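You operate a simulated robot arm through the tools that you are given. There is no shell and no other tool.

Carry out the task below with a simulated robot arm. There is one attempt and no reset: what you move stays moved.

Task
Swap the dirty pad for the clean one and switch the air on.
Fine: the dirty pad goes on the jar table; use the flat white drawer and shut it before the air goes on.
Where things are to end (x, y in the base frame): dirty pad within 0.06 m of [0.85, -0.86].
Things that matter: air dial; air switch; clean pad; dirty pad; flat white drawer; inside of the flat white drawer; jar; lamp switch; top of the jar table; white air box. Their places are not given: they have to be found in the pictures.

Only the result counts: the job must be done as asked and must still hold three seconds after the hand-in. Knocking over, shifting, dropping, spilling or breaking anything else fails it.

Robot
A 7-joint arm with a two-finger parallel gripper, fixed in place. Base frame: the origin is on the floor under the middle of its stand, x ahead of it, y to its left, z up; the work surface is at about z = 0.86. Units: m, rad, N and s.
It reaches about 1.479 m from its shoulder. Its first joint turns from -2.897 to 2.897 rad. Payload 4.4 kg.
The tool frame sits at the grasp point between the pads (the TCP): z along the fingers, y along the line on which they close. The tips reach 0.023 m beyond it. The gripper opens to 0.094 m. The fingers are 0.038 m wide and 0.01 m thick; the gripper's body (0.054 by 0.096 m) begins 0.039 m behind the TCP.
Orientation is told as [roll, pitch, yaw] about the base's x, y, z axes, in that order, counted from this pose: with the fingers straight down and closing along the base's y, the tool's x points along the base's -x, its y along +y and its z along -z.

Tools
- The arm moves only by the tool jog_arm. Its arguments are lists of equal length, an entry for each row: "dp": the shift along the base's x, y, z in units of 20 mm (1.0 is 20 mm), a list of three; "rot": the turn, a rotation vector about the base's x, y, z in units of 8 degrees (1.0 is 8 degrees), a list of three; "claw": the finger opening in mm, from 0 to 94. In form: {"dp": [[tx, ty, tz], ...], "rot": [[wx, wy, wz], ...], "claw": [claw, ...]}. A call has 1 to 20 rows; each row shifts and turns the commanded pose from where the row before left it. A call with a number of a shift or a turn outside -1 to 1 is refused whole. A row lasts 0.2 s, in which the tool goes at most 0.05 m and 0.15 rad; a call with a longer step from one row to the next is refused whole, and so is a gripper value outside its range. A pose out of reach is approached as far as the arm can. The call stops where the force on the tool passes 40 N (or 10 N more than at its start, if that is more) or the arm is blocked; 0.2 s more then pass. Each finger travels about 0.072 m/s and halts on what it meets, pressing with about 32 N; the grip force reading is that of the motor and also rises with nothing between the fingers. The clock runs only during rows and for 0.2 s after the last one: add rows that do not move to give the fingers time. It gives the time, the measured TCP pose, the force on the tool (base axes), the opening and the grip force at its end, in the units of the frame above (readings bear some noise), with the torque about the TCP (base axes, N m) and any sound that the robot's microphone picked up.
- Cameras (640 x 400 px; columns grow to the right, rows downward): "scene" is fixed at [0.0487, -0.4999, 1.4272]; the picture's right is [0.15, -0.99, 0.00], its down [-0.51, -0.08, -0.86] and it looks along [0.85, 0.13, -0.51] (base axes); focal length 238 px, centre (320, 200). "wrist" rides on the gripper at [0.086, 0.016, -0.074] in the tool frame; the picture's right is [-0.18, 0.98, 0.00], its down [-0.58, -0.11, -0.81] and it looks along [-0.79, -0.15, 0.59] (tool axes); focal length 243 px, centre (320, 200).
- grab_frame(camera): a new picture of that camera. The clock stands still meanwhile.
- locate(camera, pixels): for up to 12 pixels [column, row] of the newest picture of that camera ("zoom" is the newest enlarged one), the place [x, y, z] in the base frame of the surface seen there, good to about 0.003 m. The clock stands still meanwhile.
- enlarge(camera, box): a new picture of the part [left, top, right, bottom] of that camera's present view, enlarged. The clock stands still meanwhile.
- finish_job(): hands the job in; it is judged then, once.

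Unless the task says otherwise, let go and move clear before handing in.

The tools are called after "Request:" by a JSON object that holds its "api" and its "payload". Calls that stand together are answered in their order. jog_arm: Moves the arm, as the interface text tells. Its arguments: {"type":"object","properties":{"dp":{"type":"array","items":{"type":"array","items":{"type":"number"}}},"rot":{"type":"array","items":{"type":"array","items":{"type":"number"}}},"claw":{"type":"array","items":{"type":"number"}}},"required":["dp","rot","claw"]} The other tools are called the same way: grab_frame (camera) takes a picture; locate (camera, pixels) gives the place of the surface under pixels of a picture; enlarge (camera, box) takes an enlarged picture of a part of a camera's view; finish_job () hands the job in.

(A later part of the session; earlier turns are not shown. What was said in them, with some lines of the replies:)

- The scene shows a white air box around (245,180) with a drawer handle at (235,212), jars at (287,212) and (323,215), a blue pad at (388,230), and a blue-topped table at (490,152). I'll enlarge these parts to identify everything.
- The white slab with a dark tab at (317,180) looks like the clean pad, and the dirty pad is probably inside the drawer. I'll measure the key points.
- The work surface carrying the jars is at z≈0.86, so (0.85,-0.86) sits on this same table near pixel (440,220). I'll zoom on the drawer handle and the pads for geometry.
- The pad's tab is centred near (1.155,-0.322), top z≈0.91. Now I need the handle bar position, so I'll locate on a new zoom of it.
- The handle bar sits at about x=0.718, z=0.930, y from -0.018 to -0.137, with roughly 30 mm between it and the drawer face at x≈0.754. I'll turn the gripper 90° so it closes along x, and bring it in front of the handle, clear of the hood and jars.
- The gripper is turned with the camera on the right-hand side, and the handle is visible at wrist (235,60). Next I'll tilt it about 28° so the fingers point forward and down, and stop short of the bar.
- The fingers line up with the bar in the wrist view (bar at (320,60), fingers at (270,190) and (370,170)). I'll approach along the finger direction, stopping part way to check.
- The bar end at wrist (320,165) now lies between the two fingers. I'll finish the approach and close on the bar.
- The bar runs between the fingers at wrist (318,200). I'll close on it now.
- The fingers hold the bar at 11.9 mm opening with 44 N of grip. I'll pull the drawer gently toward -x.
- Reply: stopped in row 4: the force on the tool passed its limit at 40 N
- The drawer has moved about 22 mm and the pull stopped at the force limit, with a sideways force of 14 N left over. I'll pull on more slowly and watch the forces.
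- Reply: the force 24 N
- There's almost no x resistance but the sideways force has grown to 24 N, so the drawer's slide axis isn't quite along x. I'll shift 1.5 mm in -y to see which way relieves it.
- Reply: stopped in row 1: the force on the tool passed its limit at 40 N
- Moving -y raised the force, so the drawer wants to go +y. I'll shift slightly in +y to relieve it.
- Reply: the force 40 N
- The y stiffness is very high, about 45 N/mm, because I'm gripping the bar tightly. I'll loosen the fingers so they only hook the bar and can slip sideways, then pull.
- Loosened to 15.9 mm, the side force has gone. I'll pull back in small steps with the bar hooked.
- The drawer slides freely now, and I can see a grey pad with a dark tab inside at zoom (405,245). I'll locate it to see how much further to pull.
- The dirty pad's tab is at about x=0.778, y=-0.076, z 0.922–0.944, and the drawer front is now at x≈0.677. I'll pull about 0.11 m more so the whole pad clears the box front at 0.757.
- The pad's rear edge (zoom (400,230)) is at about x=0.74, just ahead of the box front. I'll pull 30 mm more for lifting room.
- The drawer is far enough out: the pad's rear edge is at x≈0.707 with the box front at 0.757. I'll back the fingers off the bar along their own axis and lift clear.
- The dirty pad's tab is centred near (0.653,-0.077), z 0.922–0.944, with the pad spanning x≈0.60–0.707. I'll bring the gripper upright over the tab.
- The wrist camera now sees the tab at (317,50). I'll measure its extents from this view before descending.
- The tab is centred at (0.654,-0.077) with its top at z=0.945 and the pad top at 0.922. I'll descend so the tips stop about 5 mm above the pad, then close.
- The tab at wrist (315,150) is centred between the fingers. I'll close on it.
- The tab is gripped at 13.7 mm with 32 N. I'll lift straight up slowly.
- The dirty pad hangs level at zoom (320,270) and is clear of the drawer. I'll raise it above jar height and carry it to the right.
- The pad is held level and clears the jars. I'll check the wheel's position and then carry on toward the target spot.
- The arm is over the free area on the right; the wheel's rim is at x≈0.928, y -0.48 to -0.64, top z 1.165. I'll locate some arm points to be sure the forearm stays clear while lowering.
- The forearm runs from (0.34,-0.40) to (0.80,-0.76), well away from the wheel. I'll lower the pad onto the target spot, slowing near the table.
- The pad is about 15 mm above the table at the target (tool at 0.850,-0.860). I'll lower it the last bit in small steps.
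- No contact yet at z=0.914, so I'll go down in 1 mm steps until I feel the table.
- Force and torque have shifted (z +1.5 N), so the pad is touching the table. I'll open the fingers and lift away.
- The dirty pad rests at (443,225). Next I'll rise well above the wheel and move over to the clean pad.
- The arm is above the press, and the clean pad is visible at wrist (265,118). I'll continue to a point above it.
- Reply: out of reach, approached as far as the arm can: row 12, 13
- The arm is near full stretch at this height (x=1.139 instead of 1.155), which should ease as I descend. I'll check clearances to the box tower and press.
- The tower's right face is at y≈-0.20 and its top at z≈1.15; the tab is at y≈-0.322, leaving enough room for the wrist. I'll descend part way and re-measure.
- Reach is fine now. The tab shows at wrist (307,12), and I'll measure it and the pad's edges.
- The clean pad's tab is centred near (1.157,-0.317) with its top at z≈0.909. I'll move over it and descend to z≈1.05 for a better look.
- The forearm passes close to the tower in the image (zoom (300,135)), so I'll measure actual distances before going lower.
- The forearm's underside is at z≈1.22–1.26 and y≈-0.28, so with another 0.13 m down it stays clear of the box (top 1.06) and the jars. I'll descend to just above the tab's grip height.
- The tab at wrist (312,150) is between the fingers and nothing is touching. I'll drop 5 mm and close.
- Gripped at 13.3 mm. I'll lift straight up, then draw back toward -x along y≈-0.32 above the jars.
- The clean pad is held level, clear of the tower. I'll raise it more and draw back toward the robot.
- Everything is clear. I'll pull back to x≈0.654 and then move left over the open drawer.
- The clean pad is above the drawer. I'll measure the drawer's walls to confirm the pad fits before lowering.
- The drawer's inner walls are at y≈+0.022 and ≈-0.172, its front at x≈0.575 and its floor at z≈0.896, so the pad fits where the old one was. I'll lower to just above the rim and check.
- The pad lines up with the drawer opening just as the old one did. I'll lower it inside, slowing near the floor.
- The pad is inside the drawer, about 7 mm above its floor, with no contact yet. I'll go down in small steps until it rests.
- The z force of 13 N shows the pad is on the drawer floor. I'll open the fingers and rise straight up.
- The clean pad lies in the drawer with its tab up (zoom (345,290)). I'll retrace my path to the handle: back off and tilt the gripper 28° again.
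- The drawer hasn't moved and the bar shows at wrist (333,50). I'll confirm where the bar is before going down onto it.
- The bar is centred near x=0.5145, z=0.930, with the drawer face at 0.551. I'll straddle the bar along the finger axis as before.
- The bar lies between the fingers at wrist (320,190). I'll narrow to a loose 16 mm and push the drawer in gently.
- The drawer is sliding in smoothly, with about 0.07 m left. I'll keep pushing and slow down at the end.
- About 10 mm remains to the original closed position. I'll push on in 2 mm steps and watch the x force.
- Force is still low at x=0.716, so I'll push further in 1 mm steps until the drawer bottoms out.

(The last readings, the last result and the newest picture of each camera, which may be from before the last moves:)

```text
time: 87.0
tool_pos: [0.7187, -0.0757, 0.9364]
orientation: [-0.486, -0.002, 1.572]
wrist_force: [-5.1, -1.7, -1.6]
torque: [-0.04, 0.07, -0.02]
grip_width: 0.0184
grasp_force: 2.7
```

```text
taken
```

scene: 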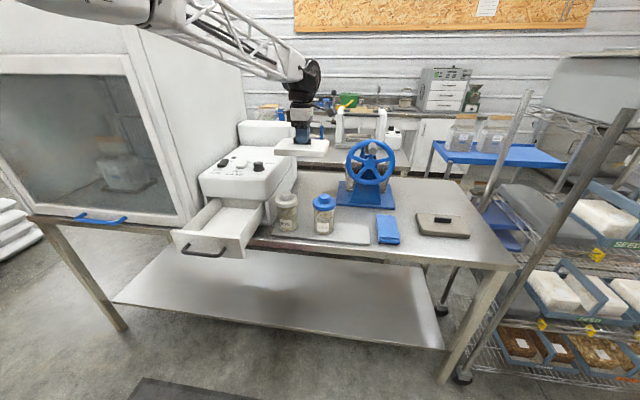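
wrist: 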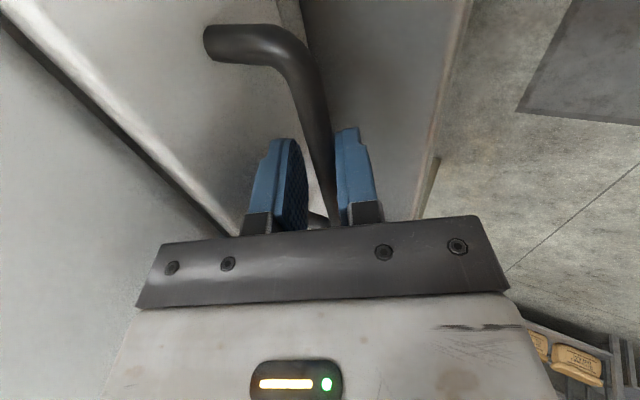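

The fingers are now being pushed open (18.4 mm) with x force at -5 N, so the drawer seems to be at its stop. I'll open, back off along the finger axis, and inspect.

Request:
{"api": "jog_arm", "payload": {"dp": [[-0.1, 0, 0], [-0.05, 0, 0], [-0.31, 0, 0.588], [-0.31, 0, 0.588], [-0.31, 0, 0.588], [-0.31, 0, 0.588], [-0.47, 0, 0.88], [-0.47, 0, 0.88], [-0.47, 0, 0.88], [-0.8, 0, 0.5], [-0.8, 0, 0.5], [-0.8, 0, 0.5]], "rot": [[0, 0, 0], [0, 0, 0], [0, 0, 0], [0, 0, 0], [0, 0, 0], [0, 0, 0], [0, 0, 0], [0, 0, 0], [0, 0, 0], [0, 0, 0], [0, 0, 0], [0, 0, 0]], "claw": [22, 26, 26, 26, 26, 26, 26, 26, 26, 26, 26, 26]}}

Request:
{"api": "enlarge", "payload": {"camera": "scene", "box": [195, 190, 275, 240]}}

Request:
{"api": "locate", "payload": {"camera": "zoom", "pixels": [[320, 205], [250, 200], [400, 212], [150, 100], [500, 110], [320, 160], [320, 235], [320, 120], [585, 150], [90, 130], [540, 150], [150, 150]]}}

```text
time: 89.6
tool_pos: [0.6142, -0.0788, 1.0653]
orientation: [-0.485, -0.002, 1.571]
wrist_force: [0.0, -0.1, -0.2]
torque: [-0.01, 0.01, 0.02]
grip_width: 0.0258
grasp_force: 0.0
```

```text
8.00 times, centred on (235, 215) of scene
```

zoom: 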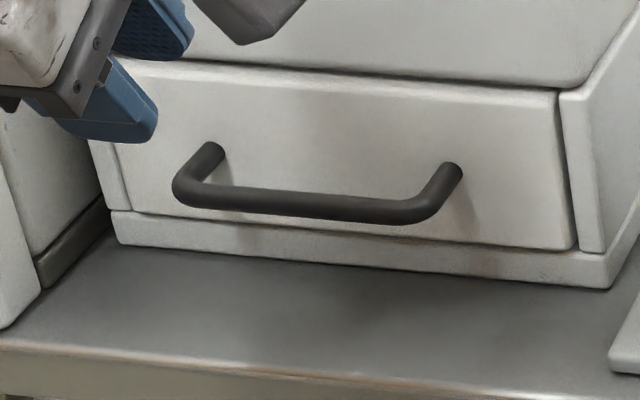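

```text
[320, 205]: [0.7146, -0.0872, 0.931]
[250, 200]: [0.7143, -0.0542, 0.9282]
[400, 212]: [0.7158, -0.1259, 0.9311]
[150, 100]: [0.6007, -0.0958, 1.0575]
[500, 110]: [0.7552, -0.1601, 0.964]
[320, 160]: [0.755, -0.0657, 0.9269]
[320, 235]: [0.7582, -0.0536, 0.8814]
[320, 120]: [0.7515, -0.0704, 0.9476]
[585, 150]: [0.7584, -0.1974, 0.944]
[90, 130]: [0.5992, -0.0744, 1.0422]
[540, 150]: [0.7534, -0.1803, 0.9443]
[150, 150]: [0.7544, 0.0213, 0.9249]
```

The drawer front matches the first picture (bar through (320,205), face x≈0.755), so it's fully shut. Now I'll look closely at the AIR switch.

Request:
{"api": "enlarge", "payload": {"camera": "scene", "box": [205, 145, 285, 195]}}

Request:
{"api": "locate", "payload": {"camera": "zoom", "pixels": [[130, 150], [115, 165], [150, 140], [160, 125], [175, 130], [110, 150], [150, 165], [190, 120], [200, 100], [290, 150], [430, 150], [420, 130]]}}

```text
8.00 times, centred on (245, 170) of scene
```

zoom: 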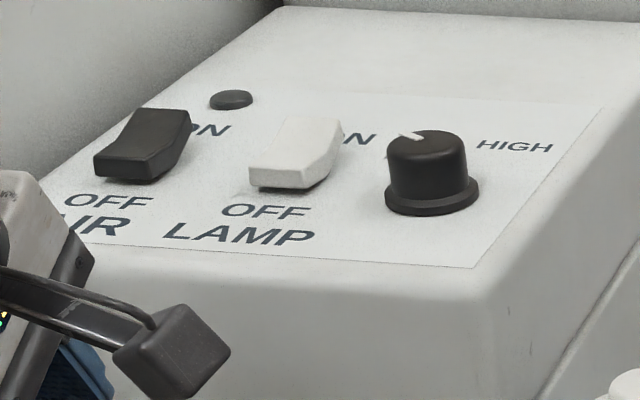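

```text
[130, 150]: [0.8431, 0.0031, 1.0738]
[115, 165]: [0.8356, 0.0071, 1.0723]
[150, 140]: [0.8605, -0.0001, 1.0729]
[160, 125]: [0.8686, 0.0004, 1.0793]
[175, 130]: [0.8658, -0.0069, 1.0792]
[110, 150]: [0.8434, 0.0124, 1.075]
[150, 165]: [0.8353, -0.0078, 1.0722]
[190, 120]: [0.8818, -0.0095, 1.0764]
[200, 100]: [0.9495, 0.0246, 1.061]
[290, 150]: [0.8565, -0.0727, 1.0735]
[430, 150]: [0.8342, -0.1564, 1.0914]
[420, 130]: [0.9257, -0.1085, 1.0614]
```

The AIR rocker spans x≈0.835–0.885, y≈-0.010 to +0.015, its rear (ON) end raised to z≈1.079. Since the hood's side is close at y≈0.07, I'll press with the tool leaning to the right; first I'll rise, go upright and close the fingers.

Request:
{"api": "jog_arm", "payload": {"dp": [[0, -0.29, 0.98], [0, -0.29, 0.98], [0, -0.29, 0.98], [0, -0.29, 0.98], [0, -0.29, 0.98], [0, -0.29, 0.98], [0, -0.29, 0.98], [0, -0.29, 0.98], [0, -0.29, 0.98], [0, -0.29, 0.98], [0, -0.29, 0.98], [0, -0.29, 0.98]], "rot": [[0, 0.29, 0], [0, 0.29, 0], [0, 0.29, 0], [0, 0.29, 0], [0, 0.29, 0], [0, 0.29, 0], [0, 0.29, 0], [0, 0.29, 0], [0, 0.29, 0], [0, 0.29, 0], [0, 0.29, 0], [0, 0.284, 0]], "claw": [20, 10, 0, 0, 0, 0, 0, 0, 0, 0, 0, 0]}}

Request:
{"api": "grab_frame", "payload": {"camera": "wrist"}}

```text
time: 92.2
tool_pos: [0.6154, -0.1451, 1.3019]
orientation: [0.0, -0.002, 1.569]
wrist_force: [0.1, 0.5, 1.2]
torque: [-0.02, 0.0, 0.04]
grip_width: 0.0002
grasp_force: 31.8
```

```text
taken
```

wrist: 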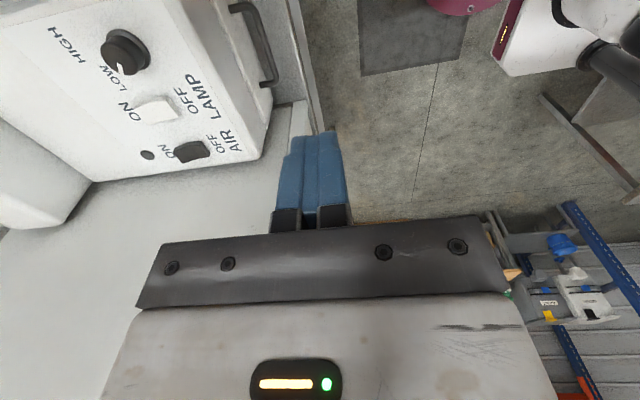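

Upright with fingers closed. Now I'll turn back to yaw 0, so the camera stays on the robot side, while moving forward at this height.

Request:
{"api": "jog_arm", "payload": {"dp": [[0.77, 0, 0], [0.77, 0, 0], [0.77, 0, 0], [0.77, 0, 0], [0.77, 0, 0], [0.77, 0, 0], [0.77, 0, 0], [0.77, 0, 0], [0.77, 0, 0], [0.77, 0, 0], [0.77, 0, 0], [0.77, 0, 0]], "rot": [[0, 0, -0.9375], [0, 0, -0.9375], [0, 0, -0.9375], [0, 0, -0.9375], [0, 0, -0.9375], [0, 0, -0.9375], [0, 0, -0.9375], [0, 0, -0.9375], [0, 0, -0.9375], [0, 0, -0.9375], [0, 0, -0.9375], [0, 0, -0.9375]], "claw": [0, 0, 0, 0, 0, 0, 0, 0, 0, 0, 0, 0]}}

Request:
{"api": "grab_frame", "payload": {"camera": "wrist"}}

Request:
{"api": "grab_frame", "payload": {"camera": "scene"}}

```text
time: 94.8
tool_pos: [0.8021, -0.1451, 1.301]
orientation: [-0.003, -0.002, -0.001]
wrist_force: [-0.8, -0.6, -0.2]
torque: [0.01, -0.02, -0.01]
grip_width: 0.0
grasp_force: 31.9
```

```text
taken
```

wrist: 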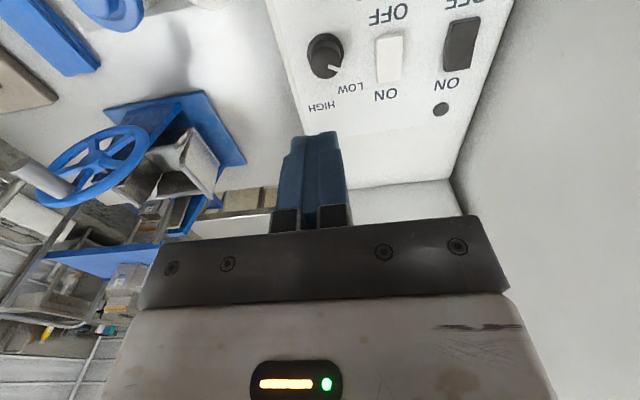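

```text
taken
```

scene: 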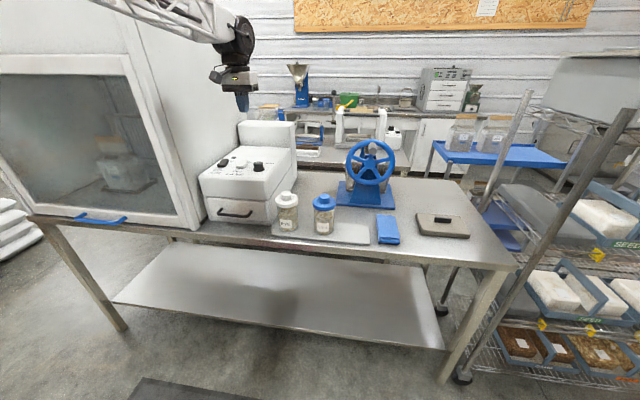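

The wrist camera sees the panel well: AIR rocker at (460,45) with ON at its near end (452,68), indicator at (441,109). I'll measure it.

Request:
{"api": "enlarge", "payload": {"camera": "wrist", "box": [400, 0, 500, 62]}}

Request:
{"api": "locate", "payload": {"camera": "wrist", "pixels": [[460, 25], [460, 35], [459, 45], [457, 55], [455, 62], [454, 68], [445, 60], [468, 62], [448, 30], [475, 30], [441, 109], [385, 75]]}}

Request:
{"api": "locate", "payload": {"camera": "wrist", "pixels": [[560, 150], [500, 100], [480, 150], [600, 60], [520, 40], [500, 60]]}}

```text
6.40 times, centred on (450, 31) of wrist
```

zoom: 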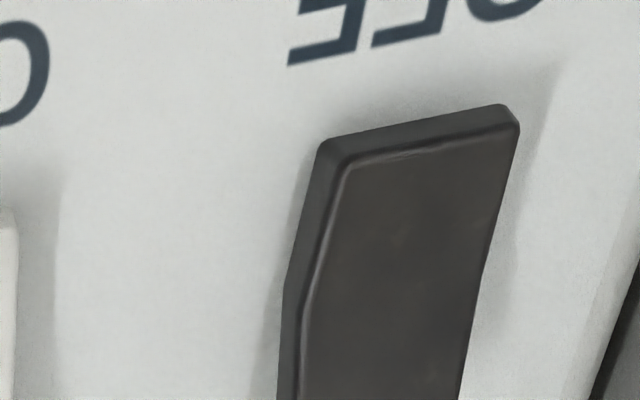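

```text
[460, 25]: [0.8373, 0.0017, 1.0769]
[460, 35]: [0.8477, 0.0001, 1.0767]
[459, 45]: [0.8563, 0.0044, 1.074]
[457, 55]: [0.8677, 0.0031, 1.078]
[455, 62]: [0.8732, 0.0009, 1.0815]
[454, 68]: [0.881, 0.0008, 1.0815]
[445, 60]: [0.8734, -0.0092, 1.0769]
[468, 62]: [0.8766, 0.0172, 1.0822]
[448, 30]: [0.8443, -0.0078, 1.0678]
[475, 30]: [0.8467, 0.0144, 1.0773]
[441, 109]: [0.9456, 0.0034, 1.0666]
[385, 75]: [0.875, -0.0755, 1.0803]
```

```text
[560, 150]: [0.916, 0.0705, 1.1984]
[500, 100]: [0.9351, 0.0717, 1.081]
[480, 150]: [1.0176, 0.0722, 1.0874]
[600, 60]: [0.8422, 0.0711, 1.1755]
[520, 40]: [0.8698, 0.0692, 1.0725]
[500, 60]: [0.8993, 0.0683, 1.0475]
```

The rocker's centre is y≈0.003 and its raised rear end is at x≈0.88, z≈1.082; the hood side is at y≈0.071. I'll lean the tool 25° to the right and move above the ON end.

Request:
{"api": "jog_arm", "payload": {"dp": [[0, 0, 0], [0, 0, 0], [0, 0, 0], [0, 0, 0], [0.5625, 0.918, -0.3], [0.5625, 0.918, -0.5], [0.5625, 0.918, -0.6], [0.5625, 0.918, -0.7], [0.5625, 0.918, -0.7], [0.5625, 0.918, -0.7], [0.5625, 0.918, -0.7], [0.5625, 0.918, -0.6]], "rot": [[0.78, 0, 0], [0.78, 0, 0], [0.78, 0, 0], [0.785, 0, 0], [0, 0, 0], [0, 0, 0], [0, 0, 0], [0, 0, 0], [0, 0, 0], [0, 0, 0], [0, 0, 0], [0, 0, 0]], "claw": [0, 0, 0, 0, 0, 0, 0, 0, 0, 0, 0, 0]}}

Request:
{"api": "enlarge", "payload": {"camera": "scene", "box": [160, 60, 320, 220]}}

Request:
{"api": "grab_frame", "payload": {"camera": "wrist"}}

```text
time: 97.4
tool_pos: [0.8905, -0.0006, 1.2055]
orientation: [0.435, -0.002, 0.0]
wrist_force: [-0.1, 0.3, -0.7]
torque: [-0.05, 0.02, 0.02]
grip_width: 0.0002
grasp_force: 32.1
```

```text
2.50 times, centred on (240, 140) of scene
```

zoom: 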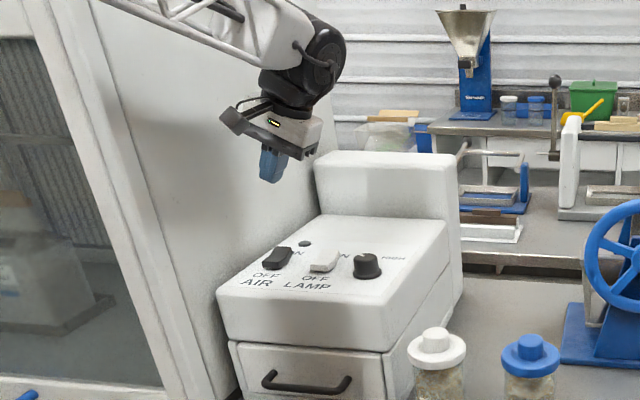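

```text
taken
```

wrist: 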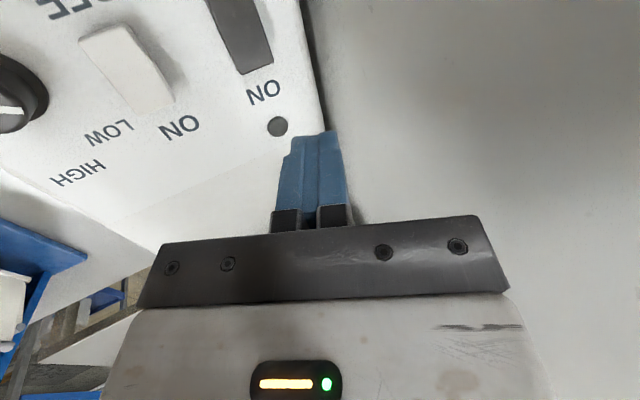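

The tool leans right and is clear of the hood. I'll descend to about 15 mm above the rocker and check alignment.

Request:
{"api": "jog_arm", "payload": {"dp": [[0, 0.15, -1], [0, 0, -1], [0, 0, -1], [0, 0, -0.9], [0, 0, 0]], "rot": [[0, 0, 0], [0, 0, 0], [0, 0, 0], [0, 0, 0], [0, 0, 0]], "claw": [0, 0, 0, 0, 0]}}

Request:
{"api": "enlarge", "payload": {"camera": "scene", "box": [200, 120, 290, 190]}}

Request:
{"api": "grab_frame", "payload": {"camera": "wrist"}}

```text
time: 98.6
tool_pos: [0.8908, 0.0032, 1.1286]
orientation: [0.434, 0.0, 0.002]
wrist_force: [0.3, 0.5, -0.6]
torque: [0.01, -0.03, -0.04]
grip_width: 0.0
grasp_force: 31.5
```

```text
5.71 times, centred on (245, 155) of scene
```

zoom: 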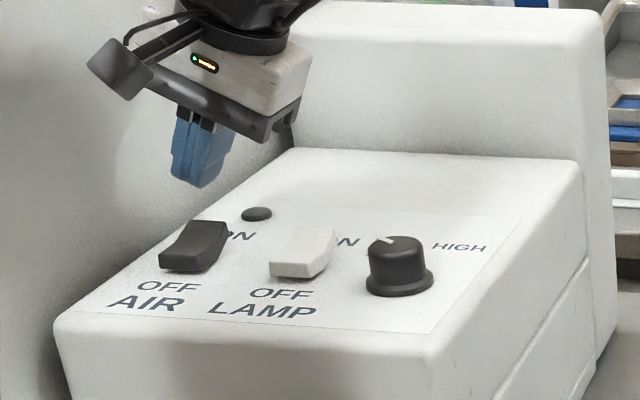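

```text
taken
```

wrist: 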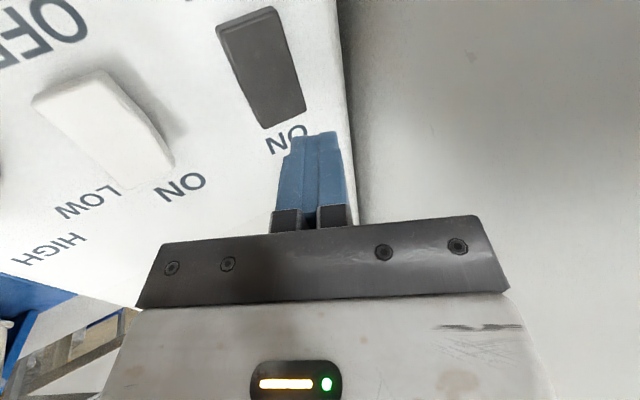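

I'll measure the fingertip against the rocker in this view before pressing.

Request:
{"api": "locate", "payload": {"camera": "wrist", "pixels": [[298, 140], [318, 134], [335, 135], [318, 145], [290, 160], [270, 120], [300, 112], [285, 100], [262, 60], [240, 20]]}}

Request:
{"api": "locate", "payload": {"camera": "zoom", "pixels": [[190, 180], [180, 170], [200, 184], [215, 160], [210, 225], [205, 245], [222, 235], [185, 225], [220, 228], [180, 255]]}}

```text
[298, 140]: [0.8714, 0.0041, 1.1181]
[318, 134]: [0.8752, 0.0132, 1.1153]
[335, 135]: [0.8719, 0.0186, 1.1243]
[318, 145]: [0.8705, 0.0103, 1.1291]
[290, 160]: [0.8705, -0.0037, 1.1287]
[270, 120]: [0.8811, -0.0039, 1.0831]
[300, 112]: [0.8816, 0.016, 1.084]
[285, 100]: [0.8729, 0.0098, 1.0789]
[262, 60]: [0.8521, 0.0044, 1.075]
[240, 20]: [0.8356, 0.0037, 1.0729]
```

```text
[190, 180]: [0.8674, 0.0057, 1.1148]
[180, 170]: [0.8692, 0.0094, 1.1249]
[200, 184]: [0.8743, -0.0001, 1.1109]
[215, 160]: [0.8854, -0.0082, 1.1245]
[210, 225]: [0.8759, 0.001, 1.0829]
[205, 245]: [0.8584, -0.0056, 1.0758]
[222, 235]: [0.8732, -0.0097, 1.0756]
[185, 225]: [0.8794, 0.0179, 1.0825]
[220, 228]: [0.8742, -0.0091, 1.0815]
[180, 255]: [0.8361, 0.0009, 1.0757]
```

The fingertip (front face x≈0.871, lowest edge about z=1.104, y≈0.004) is right over the rocker's ON end at x≈0.88, z≈1.084. I'll press down in small steps.

Request:
{"api": "jog_arm", "payload": {"dp": [[0, 0, -0.5], [0, 0, -0.4], [0, 0, -0.1], [0, 0, -0.1], [0, 0, -0.1]], "rot": [[0, 0, 0], [0, 0, 0], [0, 0, 0], [0, 0, 0], [0, 0, 0]], "claw": [0, 0, 0, 0, 0]}}

Request:
{"api": "enlarge", "payload": {"camera": "scene", "box": [200, 120, 290, 190]}}

```text
time: 99.8
tool_pos: [0.8898, 0.0043, 1.1066]
orientation: [0.435, -0.001, 0.0]
wrist_force: [-0.7, 0.7, 0.1]
torque: [0.0, 0.02, 0.01]
grip_width: 0.0
grasp_force: 31.9
```

```text
5.71 times, centred on (245, 155) of scene
```

zoom: 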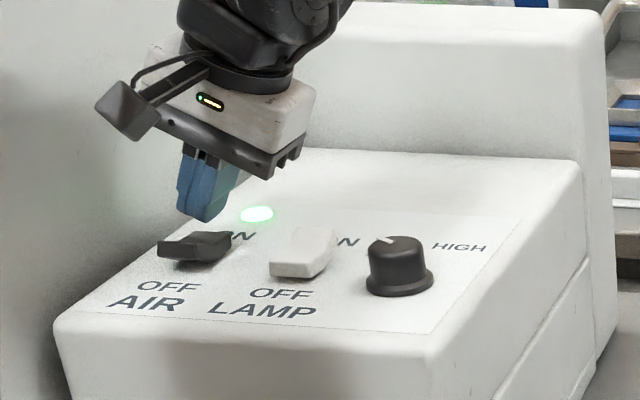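

The rocker has tipped and the indicator at zoom (257,214) glows green, so the air is on. I'll lift straight up and move clear.

Request:
{"api": "jog_arm", "payload": {"dp": [[0, 0, 0.4], [0, 0, 0.8], [0, -0.2, 1], [0, -0.5, 1], [0, -0.8, 1], [0, -1, 1], [0, -1, 1], [-0.3, -1, 1], [-0.5, -1, 1], [-0.5, -1, 0.5], [-1, -1, 0], [-1, -1, 0], [-1, -1, 0], [-1, -1, 0]], "rot": [[0, 0, 0], [0, 0, 0], [0, 0, 0], [0, 0, 0], [0, 0, 0], [0, 0, 0], [-0.5, 0, 0], [-0.5, 0, 0], [-0.5, 0, 0], [-0.5, 0, 0], [-0.5, 0, 0], [-0.6, 0, 0], [0, 0, 0], [0, 0, 0]], "claw": [0, 0, 0, 0, 0, 0, 0, 0, 0, 0, 0, 0, 0, 0]}}

Request:
{"api": "grab_frame", "payload": {"camera": "scene"}}

Request:
{"api": "enlarge", "payload": {"camera": "scene", "box": [200, 130, 290, 230]}}

Request:
{"api": "enlarge", "payload": {"camera": "scene", "box": [360, 180, 480, 255]}}

Request:
{"api": "locate", "payload": {"camera": "scene", "pixels": [[443, 219], [418, 225], [468, 228], [443, 214], [443, 235], [420, 214], [235, 216]]}}

```text
time: 102.8
tool_pos: [0.7843, -0.2085, 1.2774]
orientation: [0.002, -0.001, 0.0]
wrist_force: [-0.1, -0.5, -1.0]
torque: [0.01, 0.02, -0.03]
grip_width: 0.0
grasp_force: 31.9
```

```text
taken
```

scene: 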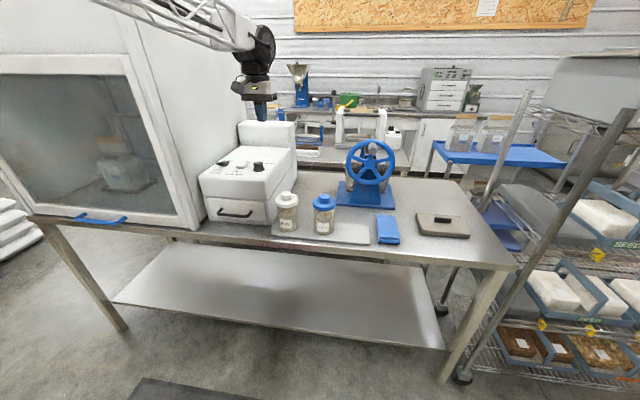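

```text
4.00 times, centred on (245, 180) of scene
```

zoom: 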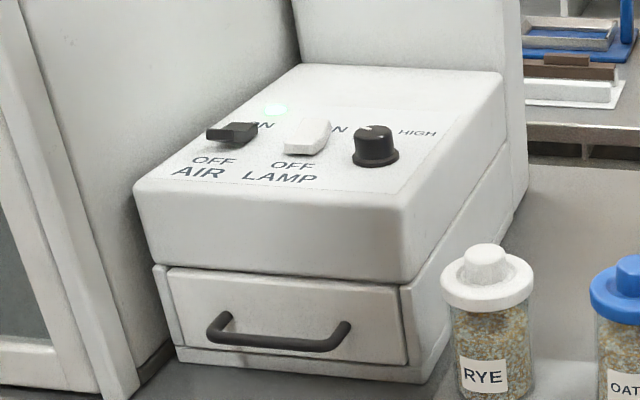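

```text
5.33 times, centred on (420, 218) of scene
```

zoom: 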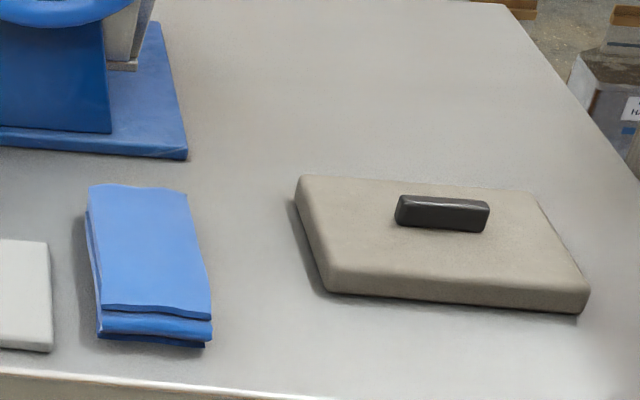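

```text
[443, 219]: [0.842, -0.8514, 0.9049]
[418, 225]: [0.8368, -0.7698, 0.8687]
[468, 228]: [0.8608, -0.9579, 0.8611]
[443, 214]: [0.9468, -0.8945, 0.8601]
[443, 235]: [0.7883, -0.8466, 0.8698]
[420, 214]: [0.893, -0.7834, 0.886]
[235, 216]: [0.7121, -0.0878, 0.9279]
```

The drawer is shut, the dirty pad rests near (0.85,-0.86), and the rocker looks tipped to ON. I'll take one closer look at the indicator to be sure it's still lit.

Request:
{"api": "enlarge", "payload": {"camera": "scene", "box": [205, 145, 285, 195]}}

Request:
{"api": "grab_frame", "payload": {"camera": "wrist"}}

Request:
{"api": "enlarge", "payload": {"camera": "scene", "box": [195, 190, 275, 240]}}

```text
8.00 times, centred on (245, 170) of scene
```

zoom: 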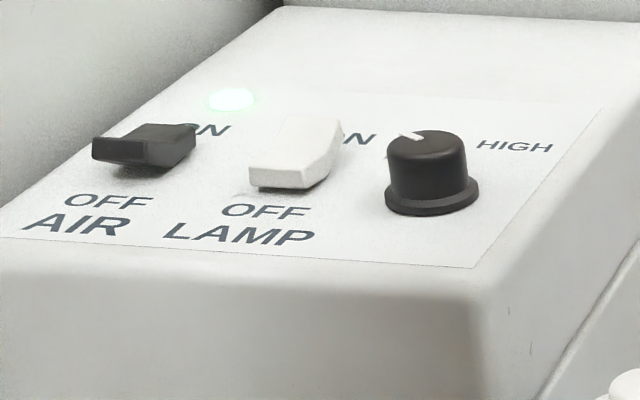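

```text
taken
```

wrist: 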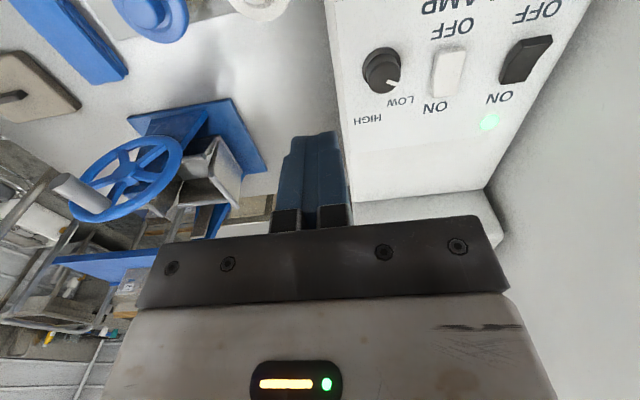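

```text
8.00 times, centred on (235, 215) of scene
```

zoom: 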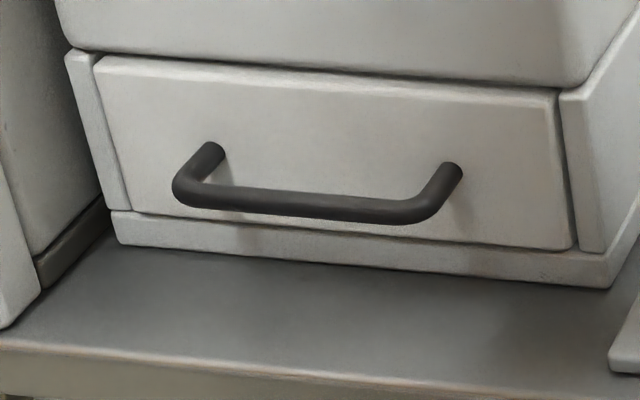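

The indicator is lit green (wrist (489,121)) and the AIR rocker sits in ON. The lamp switch and dial are unchanged, the drawer front is flush as it was at the start, and the arm is clear with nothing held, so I'm handing in.

Request:
{"api": "finish_job", "payload": {}}

```text
The job is handed in.
```

The pads are swapped and the air is on. I've handed the job in, but the result hasn't been reported back to me.

- **Dirty pad:** it came out of the drawer and now lies on the jar table, set down with the tool at about (0.850, -0.860), against a target of (0.85, -0.86).
- **Clean pad:** it sits in the flat white drawer where the dirty one was.
- **Drawer:** I pushed it shut before touching the switch. Its front and handle match the first picture.
- **Air:** the switch is in the ON position and its green light is lit. The lamp switch and air dial look unchanged.

While I was opening the drawer, the force limit stopped the arm twice. I had gripped the handle too tightly and was forcing it sideways. Loosening the grip fixed it, and the drawer ran smoothly afterwards. In the last pictures nothing else on the table looks moved.
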